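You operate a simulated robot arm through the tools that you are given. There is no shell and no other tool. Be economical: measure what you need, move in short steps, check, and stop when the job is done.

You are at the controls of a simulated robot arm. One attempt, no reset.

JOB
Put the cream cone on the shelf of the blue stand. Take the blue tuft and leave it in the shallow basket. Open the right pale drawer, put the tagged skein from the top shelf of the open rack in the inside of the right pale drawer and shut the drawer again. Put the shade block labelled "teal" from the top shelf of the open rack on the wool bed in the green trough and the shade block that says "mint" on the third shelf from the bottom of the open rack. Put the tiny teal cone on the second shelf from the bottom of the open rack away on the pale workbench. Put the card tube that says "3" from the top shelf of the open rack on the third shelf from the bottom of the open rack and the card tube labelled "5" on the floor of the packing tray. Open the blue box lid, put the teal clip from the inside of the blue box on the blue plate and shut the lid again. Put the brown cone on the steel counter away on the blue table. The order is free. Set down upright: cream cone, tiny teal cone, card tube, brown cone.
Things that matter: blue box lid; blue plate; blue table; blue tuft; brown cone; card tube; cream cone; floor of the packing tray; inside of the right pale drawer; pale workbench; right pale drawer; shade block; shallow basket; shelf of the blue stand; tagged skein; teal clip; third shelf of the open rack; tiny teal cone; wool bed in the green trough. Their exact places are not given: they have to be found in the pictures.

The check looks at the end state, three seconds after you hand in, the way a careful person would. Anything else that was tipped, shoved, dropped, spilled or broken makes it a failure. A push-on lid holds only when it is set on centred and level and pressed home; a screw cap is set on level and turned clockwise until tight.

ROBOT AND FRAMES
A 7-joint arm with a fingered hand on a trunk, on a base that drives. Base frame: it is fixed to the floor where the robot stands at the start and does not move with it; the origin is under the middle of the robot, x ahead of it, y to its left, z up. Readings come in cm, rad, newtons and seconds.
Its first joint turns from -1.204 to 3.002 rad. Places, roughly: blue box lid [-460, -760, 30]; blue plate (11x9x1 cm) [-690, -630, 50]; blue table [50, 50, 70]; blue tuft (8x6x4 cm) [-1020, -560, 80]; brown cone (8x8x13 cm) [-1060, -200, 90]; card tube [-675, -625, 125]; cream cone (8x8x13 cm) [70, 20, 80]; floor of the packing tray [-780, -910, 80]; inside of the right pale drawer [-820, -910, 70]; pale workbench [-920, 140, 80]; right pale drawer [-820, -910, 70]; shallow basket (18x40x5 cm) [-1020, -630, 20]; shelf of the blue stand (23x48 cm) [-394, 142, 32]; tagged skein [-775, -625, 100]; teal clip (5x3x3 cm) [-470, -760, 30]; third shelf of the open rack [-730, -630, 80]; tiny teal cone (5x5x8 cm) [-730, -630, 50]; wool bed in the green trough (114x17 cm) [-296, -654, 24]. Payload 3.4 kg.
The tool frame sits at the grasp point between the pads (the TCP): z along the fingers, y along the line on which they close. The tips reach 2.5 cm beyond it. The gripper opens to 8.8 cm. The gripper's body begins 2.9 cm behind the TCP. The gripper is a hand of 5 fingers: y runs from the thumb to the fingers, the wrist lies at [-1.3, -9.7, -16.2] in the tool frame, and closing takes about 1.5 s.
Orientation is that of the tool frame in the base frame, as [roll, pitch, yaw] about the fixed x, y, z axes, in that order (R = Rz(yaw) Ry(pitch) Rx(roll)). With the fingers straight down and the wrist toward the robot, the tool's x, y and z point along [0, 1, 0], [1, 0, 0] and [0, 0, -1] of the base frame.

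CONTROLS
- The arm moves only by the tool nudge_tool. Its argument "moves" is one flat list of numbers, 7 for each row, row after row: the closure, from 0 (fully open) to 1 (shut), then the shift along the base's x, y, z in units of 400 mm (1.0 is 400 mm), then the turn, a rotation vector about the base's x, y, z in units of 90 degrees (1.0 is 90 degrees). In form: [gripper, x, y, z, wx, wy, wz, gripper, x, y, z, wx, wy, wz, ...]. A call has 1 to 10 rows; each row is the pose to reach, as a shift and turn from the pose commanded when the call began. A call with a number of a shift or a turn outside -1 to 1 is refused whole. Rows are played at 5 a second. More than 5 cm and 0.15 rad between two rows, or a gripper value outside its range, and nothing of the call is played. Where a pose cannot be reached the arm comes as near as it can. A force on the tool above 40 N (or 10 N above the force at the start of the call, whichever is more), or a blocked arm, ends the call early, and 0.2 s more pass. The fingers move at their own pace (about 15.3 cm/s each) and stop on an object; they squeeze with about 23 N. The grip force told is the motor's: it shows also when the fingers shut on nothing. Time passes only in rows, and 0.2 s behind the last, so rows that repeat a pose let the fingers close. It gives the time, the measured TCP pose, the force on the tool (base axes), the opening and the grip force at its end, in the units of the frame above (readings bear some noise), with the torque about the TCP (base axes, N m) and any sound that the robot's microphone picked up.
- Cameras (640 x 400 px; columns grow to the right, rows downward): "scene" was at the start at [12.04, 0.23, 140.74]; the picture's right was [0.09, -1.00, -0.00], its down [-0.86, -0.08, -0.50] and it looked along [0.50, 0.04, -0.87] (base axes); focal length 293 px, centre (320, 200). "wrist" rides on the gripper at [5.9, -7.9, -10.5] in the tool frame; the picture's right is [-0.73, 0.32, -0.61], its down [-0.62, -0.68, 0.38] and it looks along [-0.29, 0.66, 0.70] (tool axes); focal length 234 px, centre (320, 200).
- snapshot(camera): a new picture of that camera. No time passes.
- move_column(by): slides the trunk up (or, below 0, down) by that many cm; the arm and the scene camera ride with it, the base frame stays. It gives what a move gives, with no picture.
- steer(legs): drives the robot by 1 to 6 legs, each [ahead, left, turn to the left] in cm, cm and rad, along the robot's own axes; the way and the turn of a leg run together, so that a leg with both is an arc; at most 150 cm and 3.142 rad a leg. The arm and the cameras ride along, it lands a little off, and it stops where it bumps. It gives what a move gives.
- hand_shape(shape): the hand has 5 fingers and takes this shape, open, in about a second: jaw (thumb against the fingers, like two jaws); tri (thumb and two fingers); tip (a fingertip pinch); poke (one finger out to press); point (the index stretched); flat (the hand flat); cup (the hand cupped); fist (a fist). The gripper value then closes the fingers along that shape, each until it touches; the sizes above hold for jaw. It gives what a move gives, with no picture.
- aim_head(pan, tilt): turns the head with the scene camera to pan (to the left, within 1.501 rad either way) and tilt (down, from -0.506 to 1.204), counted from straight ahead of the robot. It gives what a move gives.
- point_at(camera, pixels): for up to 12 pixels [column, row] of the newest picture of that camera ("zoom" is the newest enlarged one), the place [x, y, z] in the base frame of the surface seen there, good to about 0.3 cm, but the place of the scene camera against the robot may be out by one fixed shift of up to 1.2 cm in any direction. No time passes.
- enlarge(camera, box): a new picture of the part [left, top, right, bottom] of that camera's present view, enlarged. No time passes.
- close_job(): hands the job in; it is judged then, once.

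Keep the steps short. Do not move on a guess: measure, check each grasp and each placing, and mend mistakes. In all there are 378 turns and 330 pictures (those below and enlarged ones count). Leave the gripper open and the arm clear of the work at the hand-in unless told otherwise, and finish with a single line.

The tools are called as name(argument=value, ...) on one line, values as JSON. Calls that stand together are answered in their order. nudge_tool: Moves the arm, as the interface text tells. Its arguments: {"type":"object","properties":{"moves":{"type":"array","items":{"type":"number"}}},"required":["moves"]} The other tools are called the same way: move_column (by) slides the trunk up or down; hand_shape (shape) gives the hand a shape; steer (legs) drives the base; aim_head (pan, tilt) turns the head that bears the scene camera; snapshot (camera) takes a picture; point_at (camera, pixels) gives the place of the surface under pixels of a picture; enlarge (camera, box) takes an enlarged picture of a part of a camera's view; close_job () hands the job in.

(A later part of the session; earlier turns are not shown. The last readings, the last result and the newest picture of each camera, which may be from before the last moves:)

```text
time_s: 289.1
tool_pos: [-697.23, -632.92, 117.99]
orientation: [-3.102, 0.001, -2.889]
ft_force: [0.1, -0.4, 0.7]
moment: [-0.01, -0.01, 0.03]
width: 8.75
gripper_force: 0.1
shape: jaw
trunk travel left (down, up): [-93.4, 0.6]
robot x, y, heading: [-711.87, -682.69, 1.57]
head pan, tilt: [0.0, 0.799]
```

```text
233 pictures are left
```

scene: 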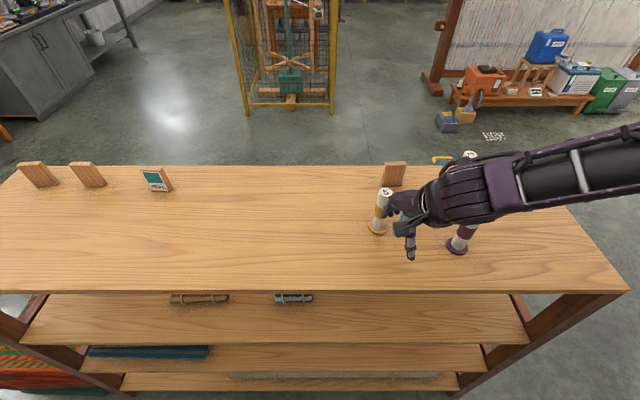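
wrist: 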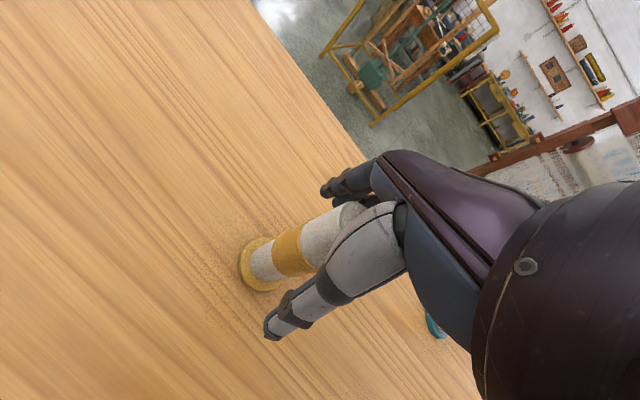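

Tube between thumb and fingers. Close.

nudge_tool(moves=[1, 0, 0, 0, 0, 0, 0, 1, 0, 0, 0, 0, 0, 0, 1, 0, 0, 0, 0, 0, 0, 1, 0, 0, 0, 0, 0, 0, 1, 0, 0, 0, 0, 0, 0, 1, 0, 0, 0, 0, 0, 0, 1, 0, 0, 0, 0, 0, 0, 1, 0, 0, 0, 0, 0, 0])

nudge_tool(moves=[1, 0, 0, 0.08, 0, 0, 0, 1, 0, -0.02, 0.16, 0, 0, 0, 1, 0, -0.1, 0.2, 0, 0, 0])

snapshot(camera="wrist")

```text
time_s: 290.9
tool_pos: [-697.28, -633.01, 118.05]
orientation: [-3.102, 0.0, -2.889]
ft_force: [0.5, -0.7, -0.2]
moment: [0.01, 0.01, 0.02]
width: 2.5
gripper_force: 23.0
shape: jaw
trunk travel left (down, up): [-93.4, 0.6]
robot x, y, heading: [-711.58, -682.28, 1.568]
head pan, tilt: [0.0, 0.799]
```

```text
time_s: 291.7
tool_pos: [-697.07, -637.04, 126.17]
orientation: [-3.104, 0.0, -2.89]
ft_force: [-0.1, -1.2, -0.3]
moment: [-0.01, 0.0, -0.01]
width: 2.47
gripper_force: 23.0
shape: jaw
trunk travel left (down, up): [-93.4, 0.6]
robot x, y, heading: [-711.93, -682.58, 1.571]
head pan, tilt: [0.0, 0.799]
```

```text
232 pictures are left
```

wrist: 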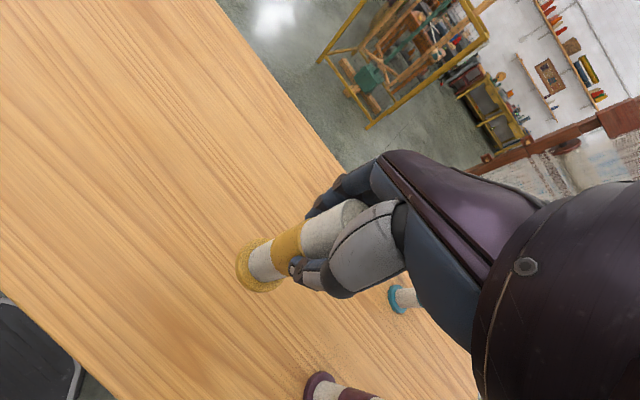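

Held. Drive back, turn to the bench with the packing tray.

steer(legs=[[-67, 0, 0], [0, 0, 3.14], [0, -50, 0]])

aim_head(pan=-0.1, tilt=0.8)

snapshot(camera="scene")

```text
time_s: 305.4
tool_pos: [-776.39, -796.12, 126.13]
orientation: [-3.102, -0.001, 0.269]
ft_force: [-0.6, 0.0, -1.1]
moment: [0.01, 0.02, 0.02]
width: 2.44
gripper_force: 22.5
shape: jaw
trunk travel left (down, up): [-93.4, 0.6]
robot x, y, heading: [-762.63, -750.19, -1.56]
head pan, tilt: [0.0, 0.799]
```

```text
time_s: 306.1
tool_pos: [-776.54, -796.14, 126.16]
orientation: [-3.101, 0.001, 0.27]
ft_force: [0.5, 0.3, 0.9]
moment: [0.0, 0.02, -0.02]
width: 2.44
gripper_force: 23.1
shape: jaw
trunk travel left (down, up): [-93.4, 0.6]
robot x, y, heading: [-763.29, -750.19, -1.554]
head pan, tilt: [-0.099, 0.799]
```

```text
231 pictures are left
```

scene: 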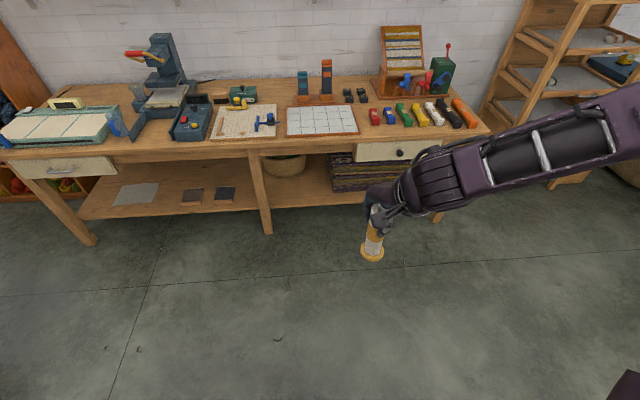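

point_at(camera="scene", pixels=[[289, 132], [356, 131], [346, 108], [291, 109], [320, 120], [322, 134], [325, 110], [305, 93], [470, 120]])

enlarge(camera="scene", box=[270, 60, 400, 150])

```text
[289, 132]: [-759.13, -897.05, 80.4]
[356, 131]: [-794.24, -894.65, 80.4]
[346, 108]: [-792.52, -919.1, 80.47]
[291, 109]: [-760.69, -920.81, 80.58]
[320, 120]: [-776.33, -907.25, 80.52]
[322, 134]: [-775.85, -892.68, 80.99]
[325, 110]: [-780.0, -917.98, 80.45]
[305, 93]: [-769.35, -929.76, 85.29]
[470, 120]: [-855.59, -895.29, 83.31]
```

```text
4.44 times, centred on (335, 105) of scene
```

zoom: 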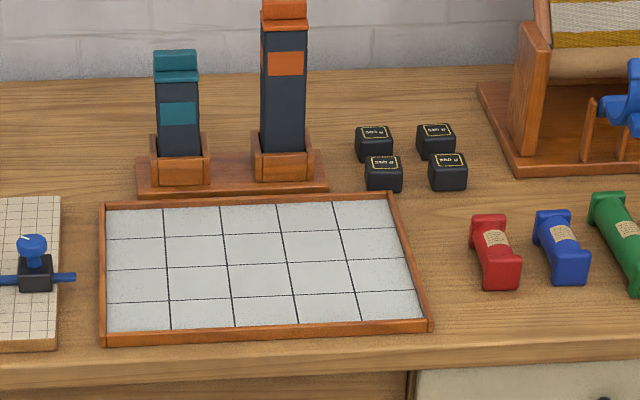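

Lower 29 and drive ahead 102.

move_column(by=-28)

steer(legs=[[60, 0, -0.01], [42, 0, 0]])

snapshot(camera="scene")

snapshot(camera="wrist")

```text
time_s: 308.9
tool_pos: [-776.5, -796.27, 98.02]
orientation: [-3.101, 0.001, 0.271]
ft_force: [0.5, -0.7, -0.9]
moment: [-0.03, 0.01, 0.0]
width: 2.45
gripper_force: 23.6
shape: jaw
trunk travel left (down, up): [-65.4, 28.6]
robot x, y, heading: [-762.6, -750.05, -1.557]
head pan, tilt: [-0.099, 0.799]
```

```text
time_s: 314.4
tool_pos: [-776.81, -897.27, 98.03]
orientation: [-3.1, 0.0, 0.253]
ft_force: [0.3, 0.0, 0.0]
moment: [0.0, -0.01, 0.0]
width: 2.48
gripper_force: 23.1
shape: jaw
trunk travel left (down, up): [-65.4, 28.6]
robot x, y, heading: [-762.23, -851.88, -1.571]
head pan, tilt: [-0.099, 0.799]
```

```text
229 pictures are left
```

scene: 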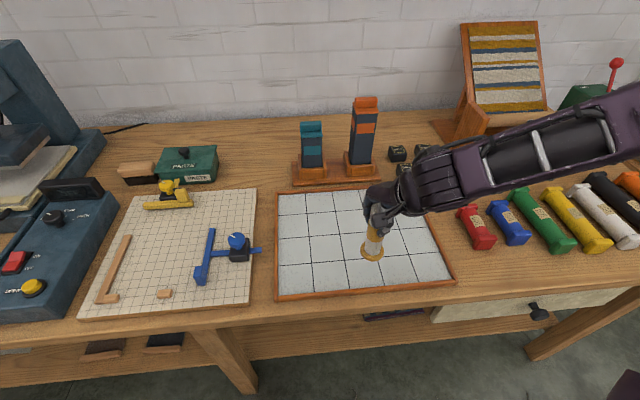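

```text
228 pictures are left
```

wrist: 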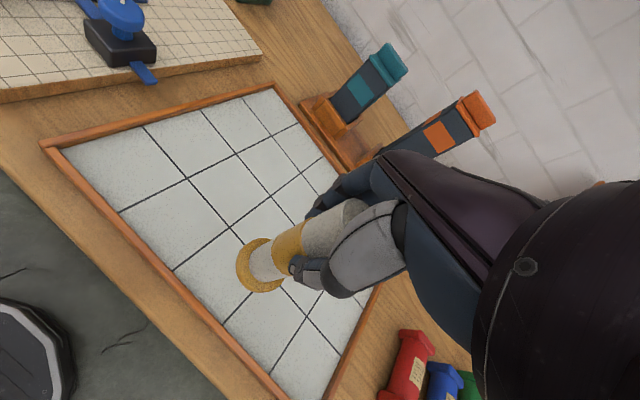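

nudge_tool(moves=[1, 0, -0.07, 0, 0, 0, 0, 1, 0, -0.125, -0.05, 0, 0, 0, 1, 0, -0.125, -0.11, 0, 0, 0, 1, 0, -0.125, -0.16, 0, 0, 0])

nudge_tool(moves=[1, 0, 0, -0.012, 0, 0, 0, 1, 0, 0, -0.024, 0, 0, 0, 1, 0, 0, -0.03, 0, 0, 0])

snapshot(camera="wrist")

```text
time_s: 315.4
tool_pos: [-776.82, -902.36, 91.57]
orientation: [-3.101, -0.002, 0.252]
ft_force: [0.4, -0.4, 0.0]
moment: [0.0, 0.04, -0.02]
width: 2.47
gripper_force: 23.1
shape: jaw
trunk travel left (down, up): [-65.4, 28.6]
robot x, y, heading: [-762.05, -851.56, -1.576]
head pan, tilt: [-0.099, 0.799]
```

```text
time_s: 316.2
tool_pos: [-776.73, -902.27, 90.56]
orientation: [-3.106, 0.002, 0.254]
ft_force: [-1.3, 1.6, 11.4]
moment: [-0.09, 0.03, 0.01]
width: 2.5
gripper_force: 22.5
shape: jaw
trunk travel left (down, up): [-65.4, 28.6]
robot x, y, heading: [-761.79, -851.71, -1.576]
head pan, tilt: [-0.099, 0.799]
```

```text
227 pictures are left
```

wrist: 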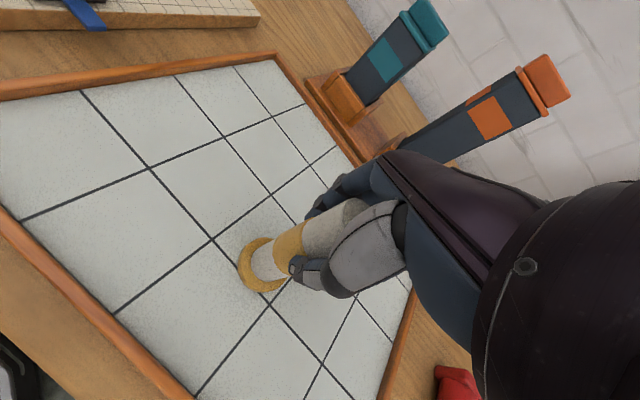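

Contact (11 N up). Back off 1 mm and open.

nudge_tool(moves=[1, 0, 0, 0.004, 0, 0, 0, 0.7, 0, 0, 0.004, 0, 0, 0, 0.5, 0, 0, 0.004, 0, 0, 0, 0.2, 0, 0, 0.004, 0, 0, 0, 0, 0, 0, 0.004, 0, 0, 0, 0, 0, 0, 0.004, 0, 0, 0, 0, 0, 0, 0.004, 0, 0, 0])

nudge_tool(moves=[0, 0, 0, 0.08, 0, 0, 0, 0, 0, 0, 0.16, 0, 0, 0, 0, 0, 0, 0.2, 0, 0, 0])

snapshot(camera="wrist")

```text
time_s: 317.8
tool_pos: [-776.75, -902.3, 90.6]
orientation: [-3.103, -0.001, 0.252]
ft_force: [0.5, 0.4, 0.0]
moment: [0.03, -0.02, 0.03]
width: 8.77
gripper_force: 0.1
shape: jaw
trunk travel left (down, up): [-65.4, 28.6]
robot x, y, heading: [-762.2, -851.55, -1.575]
head pan, tilt: [-0.099, 0.799]
```

```text
time_s: 318.6
tool_pos: [-776.95, -902.15, 98.56]
orientation: [-3.1, 0.0, 0.252]
ft_force: [-0.2, 0.0, 0.1]
moment: [-0.02, 0.0, -0.02]
width: 8.8
gripper_force: 0.1
shape: jaw
trunk travel left (down, up): [-65.4, 28.6]
robot x, y, heading: [-762.25, -851.33, -1.572]
head pan, tilt: [-0.099, 0.799]
```

```text
226 pictures are left
```

wrist: 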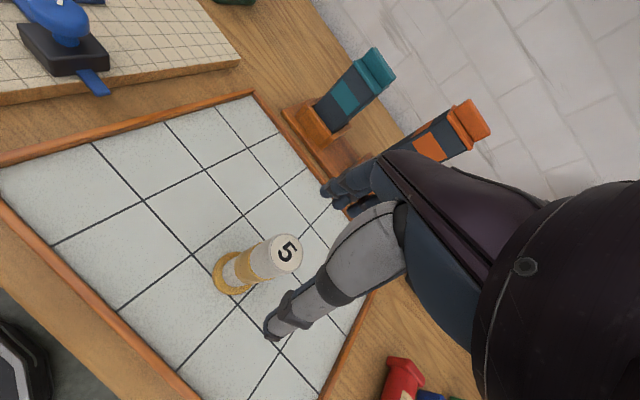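

"5" stands in the tray. Drive back, raise, turn to the rack.

steer(legs=[[-95, 0, 0]])

move_column(by=28)

steer(legs=[[0, 60, 0], [0, 0, 3.14]])

nudge_tool(moves=[0, 0.02, -0.02, 0, 0, 0, 0.085, 0, 0.04, -0.04, 0, 0, 0, 0.17, 0, 0.06, -0.06, 0, 0, 0, 0.255, 0, 0.08, -0.08, 0, 0, 0, 0.34, 0, 0.1, -0.1, 0, 0, 0, 0.425, 0, 0.12, -0.12, 0, 0, 0, 0.51, 0, 0.14, -0.14, 0, 0, 0, 0.595, 0, 0.16, -0.16, 0, 0, 0, 0.68, 0, 0.18, -0.18, 0, 0, 0, 0.765, 0, 0.2, -0.2, 0, 0, 0, 0.84])

```text
time_s: 323.6
tool_pos: [-776.73, -807.53, 98.5]
orientation: [-3.101, 0.0, 0.241]
ft_force: [1.0, -0.7, 0.0]
moment: [0.0, 0.0, 0.02]
width: 8.77
gripper_force: 0.0
shape: jaw
trunk travel left (down, up): [-65.4, 28.6]
robot x, y, heading: [-761.65, -757.03, -1.589]
head pan, tilt: [-0.099, 0.799]
```

```text
time_s: 326.4
tool_pos: [-776.73, -807.7, 126.49]
orientation: [-3.102, 0.001, 0.24]
ft_force: [0.4, 0.0, 0.4]
moment: [0.01, -0.01, -0.03]
width: 8.77
gripper_force: 0.1
shape: jaw
trunk travel left (down, up): [-93.4, 0.6]
robot x, y, heading: [-761.27, -757.18, -1.587]
head pan, tilt: [-0.099, 0.799]
```

```text
time_s: 337.1
tool_pos: [-688.04, -707.01, 126.48]
orientation: [-3.101, 0.0, -2.876]
ft_force: [-0.4, -0.5, 0.1]
moment: [0.01, 0.03, -0.01]
width: 8.79
gripper_force: 0.1
shape: jaw
trunk travel left (down, up): [-93.4, 0.6]
robot x, y, heading: [-701.85, -757.8, 1.58]
head pan, tilt: [-0.099, 0.799]
```

```text
time_s: 339.3
tool_pos: [-679.99, -714.94, 126.56]
orientation: [-3.104, -0.001, -1.552]
ft_force: [-0.5, 1.3, 0.3]
moment: [0.0, 0.01, 0.0]
width: 8.77
gripper_force: 0.1
shape: jaw
trunk travel left (down, up): [-93.4, 0.6]
robot x, y, heading: [-702.42, -758.2, 1.578]
head pan, tilt: [-0.099, 0.799]
```

nudge_tool(moves=[0, 0, 0, 0.02, 0.087, 0.003, -0.0015, 0, 0, 0, 0.04, 0.174, 0.006, -0.003, 0, 0, 0, 0.06, 0.261, 0.009, -0.0045, 0, 0, 0, 0.08, 0.348, 0.012, -0.006, 0, 0, 0, 0.1, 0.436, 0.016, -0.008, 0, 0, 0, 0.12, 0.523, 0.019, -0.009, 0, 0, 0, 0.14, 0.611, 0.022, -0.011])

aim_head(pan=-0.2, tilt=0.8)

snapshot(camera="scene")

```text
time_s: 340.9
tool_pos: [-679.99, -715.14, 132.26]
orientation: [3.137, 0.963, -1.597]
ft_force: [-0.3, -0.5, -0.2]
moment: [0.03, -0.01, -0.02]
width: 8.79
gripper_force: 0.1
shape: jaw
trunk travel left (down, up): [-93.4, 0.6]
robot x, y, heading: [-702.15, -757.8, 1.584]
head pan, tilt: [-0.099, 0.799]
```

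```text
time_s: 341.6
tool_pos: [-680.01, -715.02, 132.23]
orientation: [3.138, 0.96, -1.596]
ft_force: [0.4, -0.3, 0.1]
moment: [-0.01, -0.01, -0.02]
width: 8.79
gripper_force: 0.0
shape: jaw
trunk travel left (down, up): [-93.4, 0.6]
robot x, y, heading: [-702.41, -757.95, 1.579]
head pan, tilt: [-0.201, 0.799]
```

```text
225 pictures are left
```

scene: 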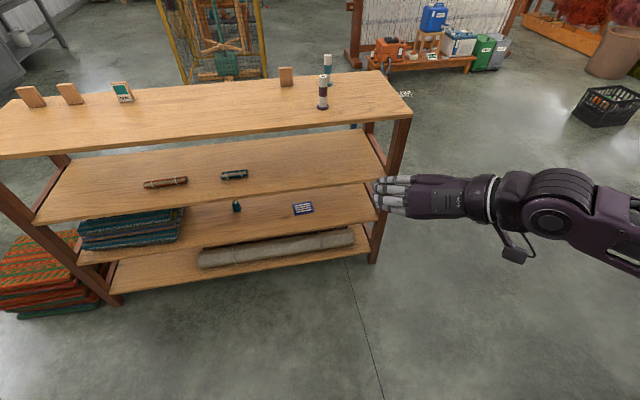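

Drive ahead 72 and 6 right; the hand stays above the tubes (z 132).

steer(legs=[[73, -6, 0]])

snapshot(camera="scene")

snapshot(camera="wrist")

```text
time_s: 345.6
tool_pos: [-673.83, -641.8, 132.23]
orientation: [3.139, 0.96, -1.608]
ft_force: [0.5, -0.3, -0.2]
moment: [-0.02, 0.0, 0.0]
width: 8.79
gripper_force: 0.1
shape: jaw
trunk travel left (down, up): [-93.4, 0.6]
robot x, y, heading: [-696.54, -684.39, 1.576]
head pan, tilt: [-0.201, 0.799]
```

```text
224 pictures are left
```

scene: 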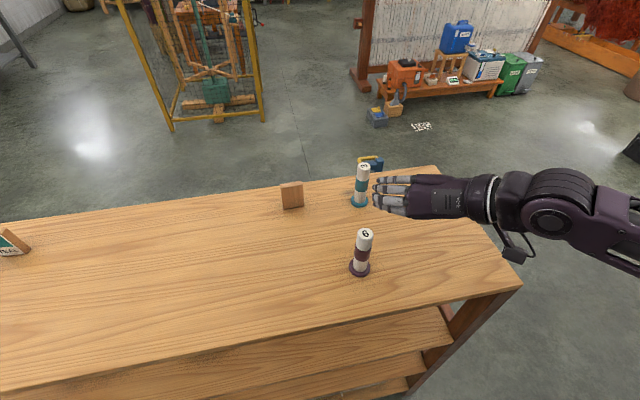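

```text
223 pictures are left
```

wrist: 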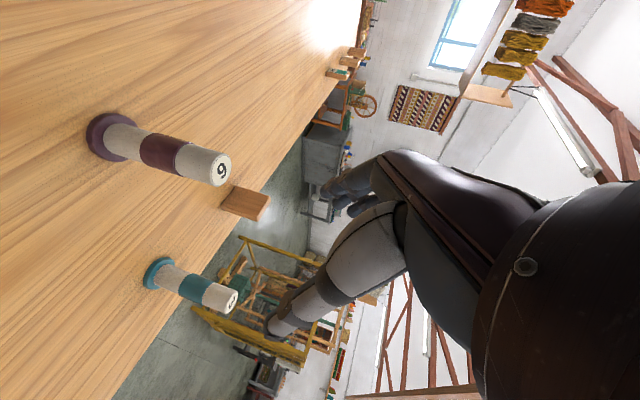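

point_at(camera="wrist", pixels=[[227, 298], [200, 285], [170, 275], [155, 273], [245, 205], [220, 172], [230, 208]])

point_at(camera="scene", pixels=[[363, 167], [361, 190], [359, 203], [291, 190], [291, 205], [281, 195], [301, 195], [360, 265], [362, 236]])

```text
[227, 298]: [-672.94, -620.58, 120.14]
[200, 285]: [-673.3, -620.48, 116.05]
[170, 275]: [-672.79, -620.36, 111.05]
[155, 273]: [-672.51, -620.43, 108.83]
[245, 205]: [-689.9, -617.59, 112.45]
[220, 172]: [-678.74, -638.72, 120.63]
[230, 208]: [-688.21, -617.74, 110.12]
```

```text
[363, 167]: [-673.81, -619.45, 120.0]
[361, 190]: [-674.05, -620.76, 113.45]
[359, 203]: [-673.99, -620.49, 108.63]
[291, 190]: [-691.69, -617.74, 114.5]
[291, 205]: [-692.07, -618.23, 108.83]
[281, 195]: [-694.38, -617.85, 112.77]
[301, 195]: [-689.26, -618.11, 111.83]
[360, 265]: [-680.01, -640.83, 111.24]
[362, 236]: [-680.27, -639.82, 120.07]
```

Tube 3 axis (-673.7,-619.6). Go over y -629, descend, then slide in diagonally.

nudge_tool(moves=[0, 0, 0.11, 0, 0, 0, 0, 0, 0, 0.22, 0, 0, 0, 0, 0, 0, 0.32, 0, 0, 0, 0, 0, 0, 0.32, -0.1, 0, 0, 0, 0, 0, 0.32, -0.2, 0, 0, 0, 0, 0, 0.32, -0.29, 0, 0, 0])

snapshot(camera="scene")

snapshot(camera="wrist")

```text
time_s: 347.0
tool_pos: [-672.63, -627.84, 122.03]
orientation: [-3.047, 0.987, -1.63]
ft_force: [-0.6, 0.6, 0.9]
moment: [0.0, -0.04, 0.01]
width: 8.81
gripper_force: 0.1
shape: jaw
out of reach, approached as far as the arm can: row 5, 6
trunk travel left (down, up): [-93.4, 0.6]
robot x, y, heading: [-696.39, -684.37, 1.57]
head pan, tilt: [-0.201, 0.799]
```

```text
222 pictures are left
```

scene: 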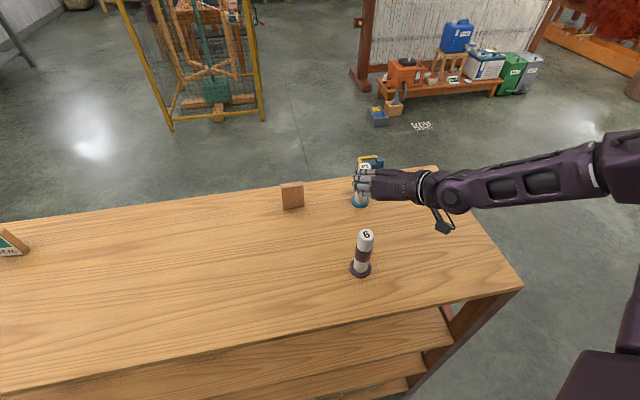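

```text
221 pictures are left
```

wrist: 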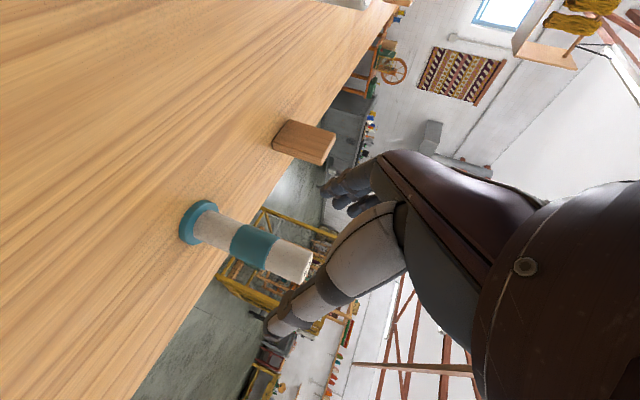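

Trunk is too high for this; lower it 8 cm (hand drops to z 114 beside nothing), then drive 4 ahead.

move_column(by=-7.5)

nudge_tool(moves=[0, -0.025, 0.02, -0.012, 0, 0, 0, 0, -0.025, 0.06, -0.012, 0, 0, 0])

snapshot(camera="wrist")

```text
time_s: 348.1
tool_pos: [-672.49, -628.18, 114.6]
orientation: [-3.051, 0.986, -1.635]
ft_force: [-1.1, 0.3, -0.6]
moment: [0.01, 0.03, 0.03]
width: 8.8
gripper_force: 0.0
shape: jaw
trunk travel left (down, up): [-85.9, 8.1]
robot x, y, heading: [-696.65, -684.23, 1.57]
head pan, tilt: [-0.201, 0.799]
```

```text
time_s: 348.7
tool_pos: [-673.44, -625.61, 114.19]
orientation: [-3.049, 0.987, -1.632]
ft_force: [0.4, -0.5, -1.0]
moment: [0.01, 0.04, 0.03]
width: 8.76
gripper_force: 0.1
shape: jaw
trunk travel left (down, up): [-85.9, 8.1]
robot x, y, heading: [-696.62, -684.48, 1.569]
head pan, tilt: [-0.201, 0.799]
```

```text
220 pictures are left
```

wrist: 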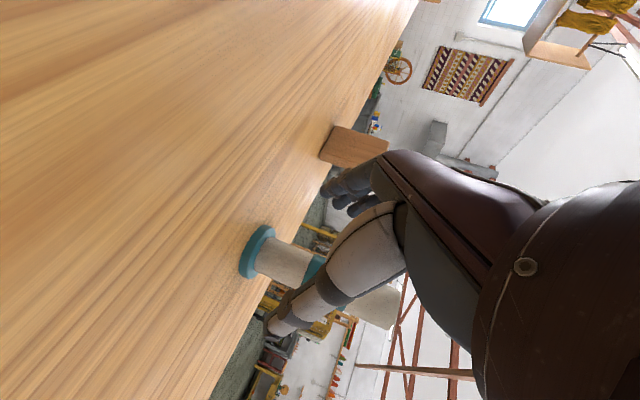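

Slide in 6 cm.

nudge_tool(moves=[0, 0, 0.05, 0, 0, 0, 0, 0, 0, 0.1, 0, 0, 0, 0, 0, 0, 0.15, 0, 0, 0, 0])

snapshot(camera="wrist")

snapshot(camera="scene")

```text
time_s: 349.5
tool_pos: [-673.26, -620.8, 115.34]
orientation: [-3.048, 0.987, -1.631]
ft_force: [1.1, -0.8, 0.3]
moment: [0.02, 0.0, 0.01]
width: 8.81
gripper_force: 0.0
shape: jaw
out of reach, approached as far as the arm can: row 3
trunk travel left (down, up): [-85.9, 8.1]
robot x, y, heading: [-696.57, -684.58, 1.569]
head pan, tilt: [-0.201, 0.799]
```

```text
219 pictures are left
```

wrist: 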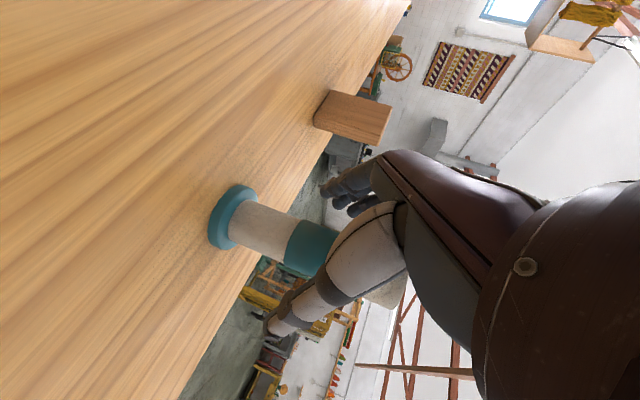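

```text
218 pictures are left
```

scene: 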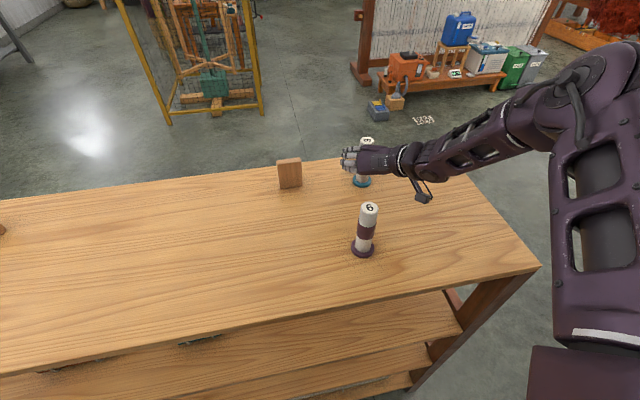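

The tube is between the fingers. Close.

nudge_tool(moves=[1, 0, 0, 0, 0, 0, 0, 1, 0, 0, 0, 0, 0, 0, 1, 0, 0, 0, 0, 0, 0, 1, 0, 0, 0, 0, 0, 0, 1, 0, 0, 0, 0, 0, 0, 1, 0, 0, 0, 0, 0, 0, 1, 0, 0, 0, 0, 0, 0, 1, 0, 0, 0, 0, 0, 0])

snapshot(camera="wrist")

```text
time_s: 351.3
tool_pos: [-673.4, -620.75, 115.26]
orientation: [-3.052, 0.986, -1.636]
ft_force: [1.2, -1.5, 1.9]
moment: [0.0, -0.05, -0.01]
width: 2.57
gripper_force: 23.2
shape: jaw
trunk travel left (down, up): [-85.9, 8.1]
robot x, y, heading: [-696.52, -684.6, 1.575]
head pan, tilt: [-0.201, 0.799]
```

```text
217 pictures are left
```

wrist: 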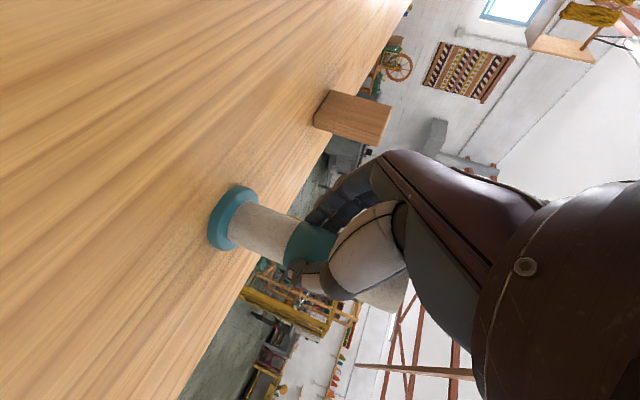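

Gripped (2.57). Lift: trunk +8, arm +7, then drive back.

move_column(by=8)

nudge_tool(moves=[1, 0, 0, 0.08, 0, 0, 0, 1, 0, -0.02, 0.15, 0, 0, 0, 1, 0, -0.04, 0.2, 0, 0, 0])

snapshot(camera="scene")

```text
time_s: 352.5
tool_pos: [-673.33, -620.77, 123.3]
orientation: [-3.051, 0.986, -1.634]
ft_force: [0.6, 0.5, 0.1]
moment: [-0.05, -0.02, -0.01]
width: 2.56
gripper_force: 22.8
shape: jaw
trunk travel left (down, up): [-93.9, 0.1]
robot x, y, heading: [-696.43, -684.13, 1.57]
head pan, tilt: [-0.201, 0.799]
```

```text
time_s: 353.3
tool_pos: [-673.45, -622.43, 131.31]
orientation: [-3.046, 0.986, -1.63]
ft_force: [0.2, -0.3, -0.9]
moment: [-0.04, -0.01, 0.03]
width: 2.54
gripper_force: 23.2
shape: jaw
trunk travel left (down, up): [-93.9, 0.1]
robot x, y, heading: [-696.59, -684.41, 1.568]
head pan, tilt: [-0.201, 0.799]
```

```text
216 pictures are left
```

scene: 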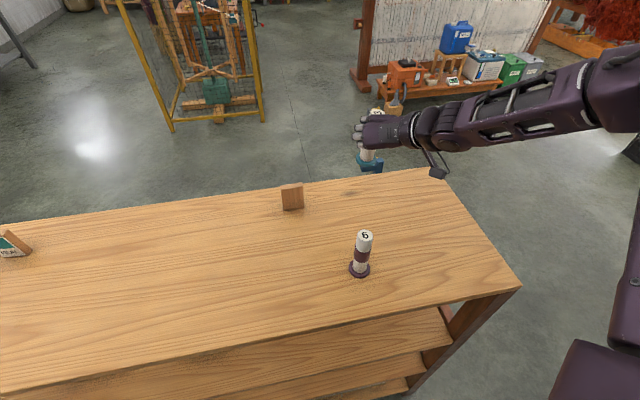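

Held. Drive back 50 and 10 left, lower the trunk to the third-shelf height.

steer(legs=[[-55, 10, 0]])

move_column(by=-40)

nudge_tool(moves=[1, 0, -0.1, 0, 0, 0, 0, 1, 0, -0.2, 0, 0, 0, 0, 1, 0, -0.3, 0, 0, 0, 0, 1, 0, -0.4, 0, 0, 0, 0, 1, 0, -0.5, 0, 0, 0, 0])

aim_head(pan=-0.2, tilt=0.7)

snapshot(camera="scene")

```text
time_s: 356.5
tool_pos: [-683.53, -678.06, 131.2]
orientation: [-3.05, 0.986, -1.637]
ft_force: [0.8, -0.3, -0.9]
moment: [-0.02, 0.03, -0.02]
width: 2.54
gripper_force: 22.8
shape: jaw
trunk travel left (down, up): [-93.9, 0.1]
robot x, y, heading: [-706.88, -740.22, 1.566]
head pan, tilt: [-0.201, 0.799]
```

```text
time_s: 360.4
tool_pos: [-683.55, -678.04, 91.16]
orientation: [-3.046, 0.985, -1.634]
ft_force: [-1.1, -0.4, 0.1]
moment: [-0.01, -0.01, -0.01]
width: 2.55
gripper_force: 22.6
shape: jaw
trunk travel left (down, up): [-53.9, 40.1]
robot x, y, heading: [-706.5, -740.18, 1.568]
head pan, tilt: [-0.201, 0.799]
```

```text
time_s: 361.6
tool_pos: [-683.43, -698.21, 91.31]
orientation: [-3.049, 0.988, -1.637]
ft_force: [-0.1, -0.3, -0.2]
moment: [0.02, 0.02, 0.04]
width: 2.48
gripper_force: 23.3
shape: jaw
trunk travel left (down, up): [-53.9, 40.1]
robot x, y, heading: [-706.84, -740.06, 1.567]
head pan, tilt: [-0.201, 0.799]
```

```text
time_s: 362.2
tool_pos: [-683.52, -698.11, 91.2]
orientation: [-3.052, 0.986, -1.638]
ft_force: [-1.3, -0.4, -1.2]
moment: [-0.02, 0.01, -0.01]
width: 2.49
gripper_force: 23.5
shape: jaw
trunk travel left (down, up): [-53.9, 40.1]
robot x, y, heading: [-706.93, -739.96, 1.57]
head pan, tilt: [-0.201, 0.7]
```

```text
215 pictures are left
```

scene: 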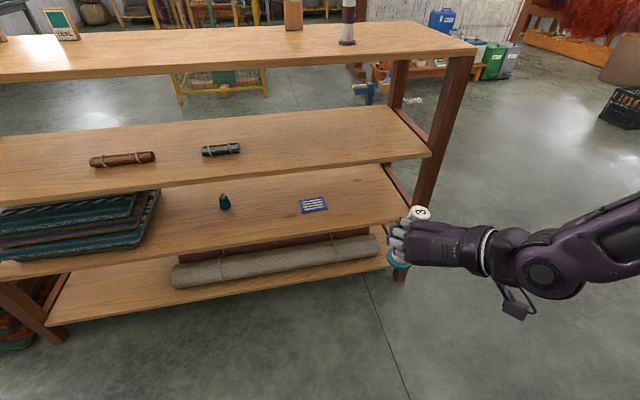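

Lower 6 cm and drive ahead 54 so the tube enters over the third shelf.

move_column(by=-5.5)

steer(legs=[[54, 0, 0]])

snapshot(camera="scene")

snapshot(camera="wrist")

```text
time_s: 363.2
tool_pos: [-683.5, -698.01, 85.72]
orientation: [-3.048, 0.986, -1.636]
ft_force: [0.4, -0.3, 0.3]
moment: [0.01, 0.0, 0.01]
width: 2.53
gripper_force: 22.8
shape: jaw
trunk travel left (down, up): [-48.4, 45.6]
robot x, y, heading: [-706.64, -740.07, 1.566]
head pan, tilt: [-0.201, 0.7]
```

```text
time_s: 366.4
tool_pos: [-682.76, -643.78, 85.63]
orientation: [-3.046, 0.986, -1.643]
ft_force: [-0.7, 1.0, 0.5]
moment: [-0.03, -0.03, -0.03]
width: 2.52
gripper_force: 23.2
shape: jaw
trunk travel left (down, up): [-48.4, 45.6]
robot x, y, heading: [-706.16, -685.55, 1.558]
head pan, tilt: [-0.201, 0.7]
```

```text
214 pictures are left
```

scene: 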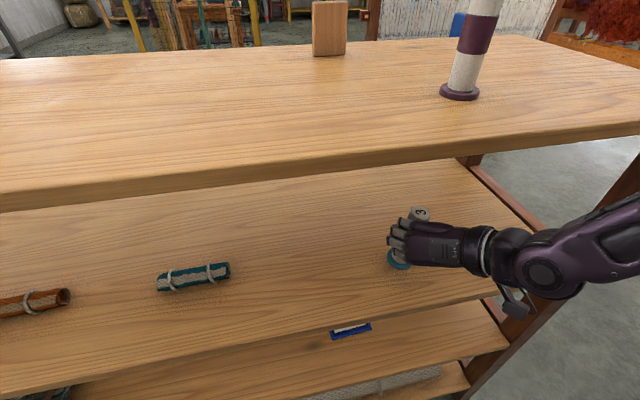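

```text
213 pictures are left
```

wrist: 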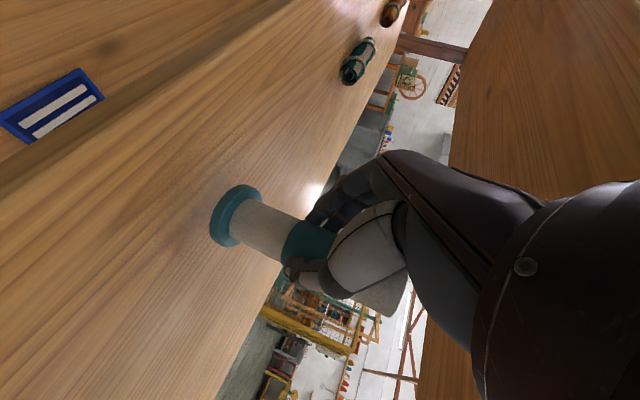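

Move 7 cm further in, then lower to contact.

nudge_tool(moves=[1, 0, 0.09, 0, 0, 0, 0, 1, 0, 0.17, 0, 0, 0, 0, 1, 0, 0.17, -0.03, 0, 0, 0, 1, 0, 0.17, -0.045, 0, 0, 0])

nudge_tool(moves=[1, 0, 0, -0.01, 0, 0, 0, 1, 0, 0, -0.02, 0, 0, 0, 1, 0, 0, -0.025, 0, 0, 0])

snapshot(camera="wrist")

```text
time_s: 367.4
tool_pos: [-682.9, -636.9, 83.89]
orientation: [-3.049, 0.985, -1.645]
ft_force: [-0.5, -0.3, -0.4]
moment: [-0.03, 0.0, 0.0]
width: 2.52
gripper_force: 22.8
shape: jaw
trunk travel left (down, up): [-48.4, 45.6]
robot x, y, heading: [-706.43, -685.64, 1.558]
head pan, tilt: [-0.201, 0.7]
```

```text
time_s: 368.1
tool_pos: [-683.03, -636.95, 83.29]
orientation: [-3.049, 0.992, -1.641]
ft_force: [-3.2, 1.3, 16.2]
moment: [0.28, 0.08, 0.06]
width: 2.56
gripper_force: 22.7
shape: jaw
trunk travel left (down, up): [-48.4, 45.6]
robot x, y, heading: [-706.53, -685.8, 1.565]
head pan, tilt: [-0.201, 0.7]
```

```text
212 pictures are left
```

wrist: 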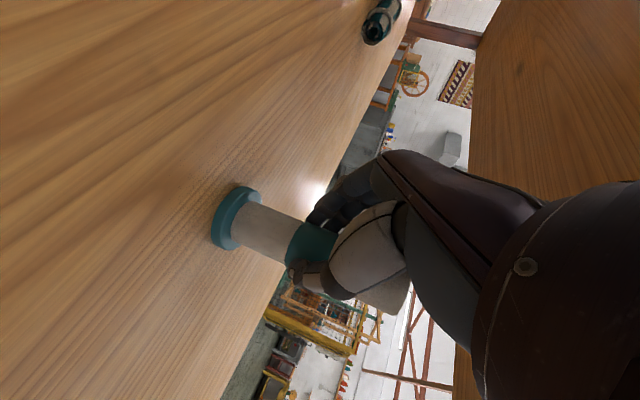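

Contact. Relax 4 mm, open, and back out.

nudge_tool(moves=[1, 0, 0, 0.002, 0, 0, 0, 0.7, 0, 0, 0.002, 0, 0, 0, 0.5, 0, 0, 0.002, 0, 0, 0, 0.2, 0, 0, 0.002, 0, 0, 0, 0, 0, 0, 0.002, 0, 0, 0, 0, 0, 0, 0.002, 0, 0, 0, 0, 0, 0, 0.002, 0, 0, 0])

nudge_tool(moves=[0, 0, -0.06, 0.02, 0, 0, 0, 0, 0, -0.15, 0.03, 0, 0, 0, 0, 0, -0.25, 0.03, 0, 0, 0])

snapshot(camera="scene")

```text
time_s: 369.8
tool_pos: [-682.81, -637.0, 83.13]
orientation: [-3.045, 0.986, -1.64]
ft_force: [0.2, 0.0, -0.2]
moment: [-0.01, 0.0, 0.0]
width: 8.79
gripper_force: 0.1
shape: jaw
trunk travel left (down, up): [-48.4, 45.6]
robot x, y, heading: [-706.55, -685.49, 1.564]
head pan, tilt: [-0.201, 0.7]
```

```text
time_s: 370.6
tool_pos: [-682.72, -646.95, 84.1]
orientation: [-3.05, 0.988, -1.644]
ft_force: [-0.3, 0.5, -0.1]
moment: [0.0, 0.01, 0.01]
width: 8.81
gripper_force: 0.1
shape: jaw
trunk travel left (down, up): [-48.4, 45.6]
robot x, y, heading: [-706.17, -685.77, 1.558]
head pan, tilt: [-0.201, 0.7]
```

```text
211 pictures are left
```

scene: 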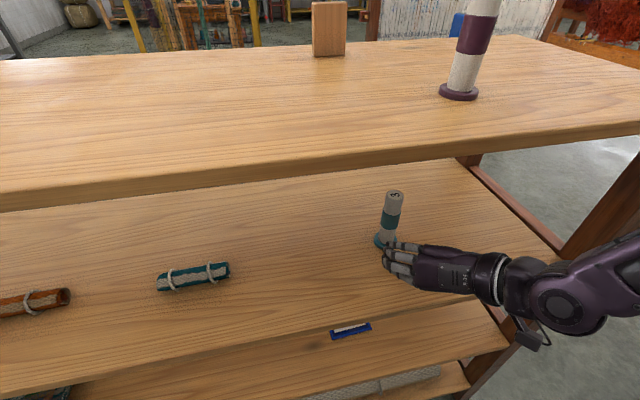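

"3" stands on the third shelf. Now MINT: back out, correct the tool tilt to 45°, raise the trunk.

steer(legs=[[-45, 0, 0.012]])

move_column(by=40)

nudge_tool(moves=[0, 0, 0, 0, -0.064, 0.016, 0.047, 0, 0, 0, 0, -0.127, 0.032, 0.095])

snapshot(camera="scene")

```text
time_s: 373.2
tool_pos: [-683.29, -691.47, 83.99]
orientation: [-3.048, 0.987, -1.635]
ft_force: [0.3, -0.9, -0.1]
moment: [-0.02, 0.01, 0.0]
width: 8.79
gripper_force: 0.0
shape: jaw
trunk travel left (down, up): [-48.4, 45.6]
robot x, y, heading: [-706.48, -729.98, 1.566]
head pan, tilt: [-0.201, 0.7]
```

```text
time_s: 377.1
tool_pos: [-683.22, -691.3, 123.97]
orientation: [-3.049, 0.986, -1.638]
ft_force: [-0.1, 0.0, -0.6]
moment: [0.02, -0.01, 0.01]
width: 8.79
gripper_force: 0.1
shape: jaw
trunk travel left (down, up): [-88.4, 5.6]
robot x, y, heading: [-706.58, -730.1, 1.569]
head pan, tilt: [-0.201, 0.7]
```

```text
time_s: 377.7
tool_pos: [-683.19, -691.37, 123.97]
orientation: [-3.119, 0.785, -1.544]
ft_force: [0.1, -0.8, -0.2]
moment: [-0.01, 0.01, 0.0]
width: 8.8
gripper_force: 0.2
shape: jaw
trunk travel left (down, up): [-88.4, 5.6]
robot x, y, heading: [-706.45, -730.35, 1.568]
head pan, tilt: [-0.201, 0.7]
```

```text
210 pictures are left
```

scene: 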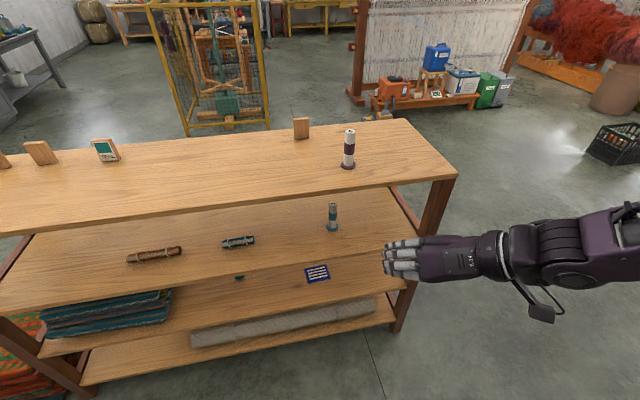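

Drive ahead 49 and 8.6 left, then extend over the MINT block at z 124.

steer(legs=[[48, 8.6, 0]])

nudge_tool(moves=[0, 0, 0.1, 0, 0, 0, 0, 0, 0, 0.2, 0, 0, 0, 0, 0, 0, 0.3, 0, 0, 0, 0, 0, 0, 0.4, 0, 0, 0, 0])

snapshot(camera="scene")

snapshot(camera="wrist")

```text
time_s: 380.6
tool_pos: [-691.59, -643.97, 124.1]
orientation: [-3.12, 0.786, -1.543]
ft_force: [1.1, 0.5, 0.5]
moment: [-0.01, -0.02, -0.02]
width: 8.79
gripper_force: 0.1
shape: jaw
trunk travel left (down, up): [-88.4, 5.6]
robot x, y, heading: [-715.2, -682.74, 1.561]
head pan, tilt: [-0.201, 0.7]
```

```text
time_s: 381.6
tool_pos: [-691.36, -627.68, 123.77]
orientation: [-3.124, 0.784, -1.546]
ft_force: [-0.1, 0.0, -0.1]
moment: [0.02, 0.03, -0.02]
width: 8.79
gripper_force: 0.1
shape: jaw
trunk travel left (down, up): [-88.4, 5.6]
robot x, y, heading: [-715.08, -682.61, 1.567]
head pan, tilt: [-0.201, 0.7]
```

```text
209 pictures are left
```

scene: 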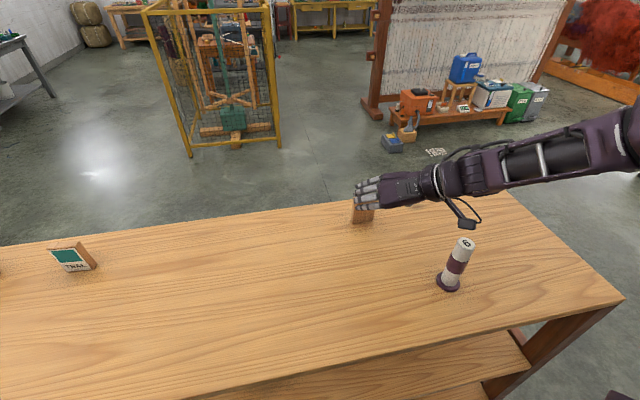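

```text
208 pictures are left
```

wrist: 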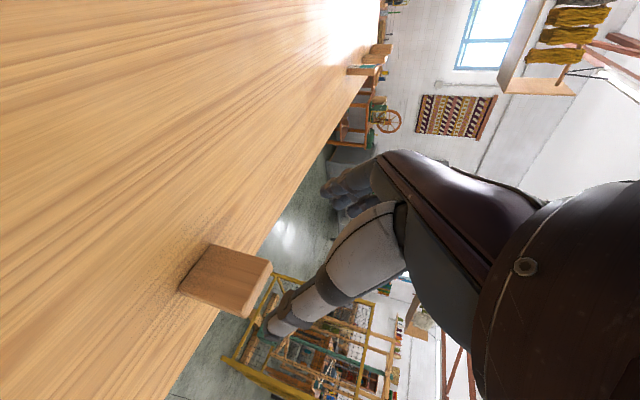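

point_at(camera="wrist", pixels=[[225, 280], [185, 290], [250, 300], [215, 245], [268, 262], [245, 316]])

point_at(camera="scene", pixels=[[363, 215], [353, 212], [373, 218], [363, 222], [466, 224], [463, 243]])

```text
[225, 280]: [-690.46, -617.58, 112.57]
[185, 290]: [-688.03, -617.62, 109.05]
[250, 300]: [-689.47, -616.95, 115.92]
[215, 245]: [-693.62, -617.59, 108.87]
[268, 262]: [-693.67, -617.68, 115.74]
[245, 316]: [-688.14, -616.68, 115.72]
```

```text
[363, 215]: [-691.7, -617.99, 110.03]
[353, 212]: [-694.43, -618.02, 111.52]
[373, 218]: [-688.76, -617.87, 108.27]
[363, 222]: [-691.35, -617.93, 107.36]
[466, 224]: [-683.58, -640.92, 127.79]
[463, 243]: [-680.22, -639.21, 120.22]
```

Block: x -688…-693.8, south face y -617.6, top z 116. Drive 2 cm ahead and extend 8 cm.

steer(legs=[[2.5, 0, 0]])

nudge_tool(moves=[0, 0.008, 0.07, 0, 0, 0, 0, 0, 0.008, 0.13, 0, 0, 0, 0, 0, 0.008, 0.19, 0, 0, 0, 0])

snapshot(camera="wrist")

```text
time_s: 382.4
tool_pos: [-691.34, -625.94, 124.17]
orientation: [-3.122, 0.79, -1.546]
ft_force: [-0.2, 0.1, 0.6]
moment: [0.02, 0.03, -0.01]
width: 8.81
gripper_force: 0.0
shape: jaw
trunk travel left (down, up): [-88.4, 5.6]
robot x, y, heading: [-714.95, -679.83, 1.56]
head pan, tilt: [-0.201, 0.7]
```

```text
time_s: 383.2
tool_pos: [-691.16, -617.39, 123.84]
orientation: [-3.12, 0.785, -1.546]
ft_force: [-0.8, 0.2, 0.3]
moment: [0.01, -0.01, 0.03]
width: 8.77
gripper_force: 0.1
shape: jaw
trunk travel left (down, up): [-88.4, 5.6]
robot x, y, heading: [-715.33, -680.04, 1.562]
head pan, tilt: [-0.201, 0.7]
```

```text
207 pictures are left
```

wrist: 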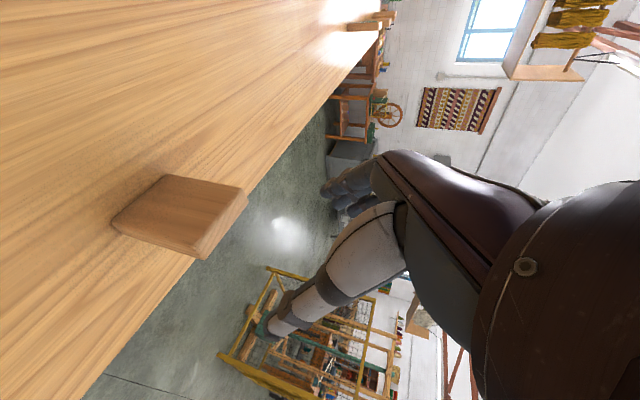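

Above it. Lower the trunk 10.5 cm.

move_column(by=-10.4)

snapshot(camera="wrist")

snapshot(camera="scene")

```text
time_s: 384.5
tool_pos: [-691.06, -617.7, 113.4]
orientation: [-3.121, 0.785, -1.542]
ft_force: [-0.1, 0.2, 0.2]
moment: [0.02, 0.01, 0.0]
width: 8.79
gripper_force: 0.1
shape: jaw
trunk travel left (down, up): [-78.0, 16.0]
robot x, y, heading: [-715.41, -679.95, 1.56]
head pan, tilt: [-0.201, 0.7]
```

```text
206 pictures are left
```

wrist: 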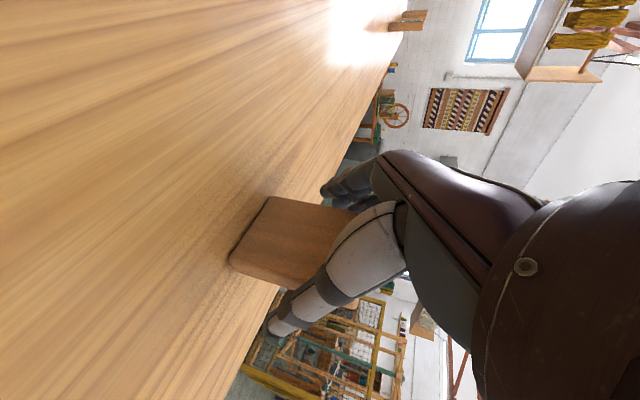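

```text
205 pictures are left
```

scene: 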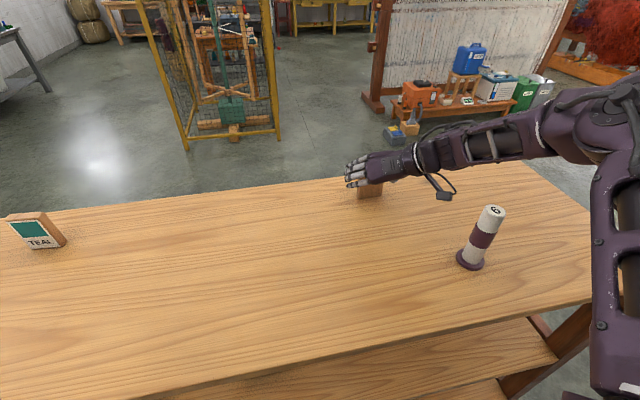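

Block is between the fingers. Close and lift by trunk.

nudge_tool(moves=[1, 0, 0, 0, 0, 0, 0, 1, 0, 0, 0, 0, 0, 0, 1, 0, 0, 0, 0, 0, 0, 1, 0, 0, 0, 0, 0, 0, 1, 0, 0, 0, 0, 0, 0, 1, 0, 0, 0, 0, 0, 0, 1, 0, 0, 0, 0, 0, 0])

snapshot(camera="wrist")

move_column(by=15.5)

snapshot(camera="scene")

```text
time_s: 386.1
tool_pos: [-691.16, -617.72, 113.39]
orientation: [-3.119, 0.787, -1.543]
ft_force: [0.9, 0.1, 1.5]
moment: [0.01, 0.01, -0.01]
width: 5.09
gripper_force: 23.0
shape: jaw
trunk travel left (down, up): [-78.0, 16.0]
robot x, y, heading: [-715.11, -679.84, 1.564]
head pan, tilt: [-0.201, 0.7]
```

```text
204 pictures are left
```

wrist: 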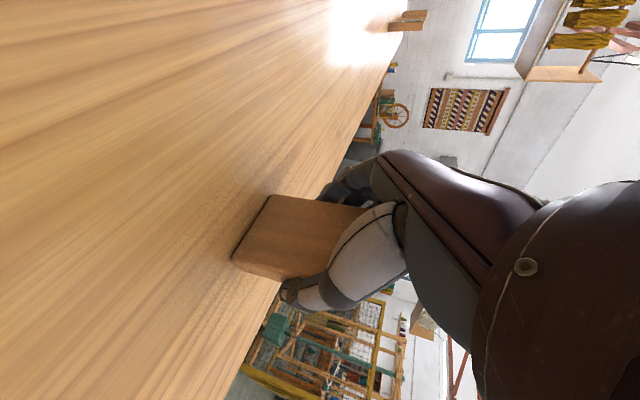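

```text
time_s: 387.9
tool_pos: [-691.13, -617.75, 128.93]
orientation: [-3.12, 0.785, -1.547]
ft_force: [-0.1, 0.3, -0.9]
moment: [-0.02, -0.01, 0.04]
width: 4.89
gripper_force: 22.9
shape: jaw
trunk travel left (down, up): [-93.5, 0.5]
robot x, y, heading: [-715.42, -680.14, 1.56]
head pan, tilt: [-0.201, 0.7]
```

```text
203 pictures are left
```

scene: 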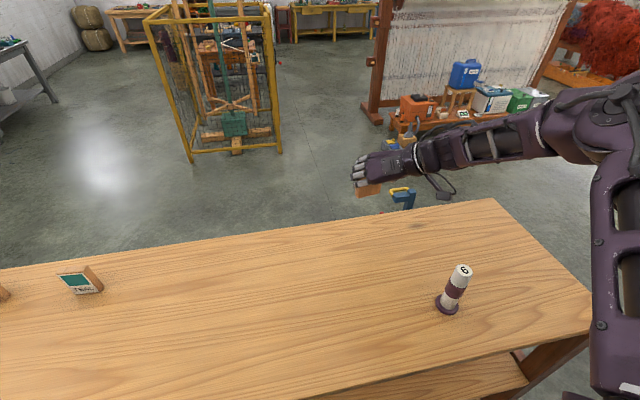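

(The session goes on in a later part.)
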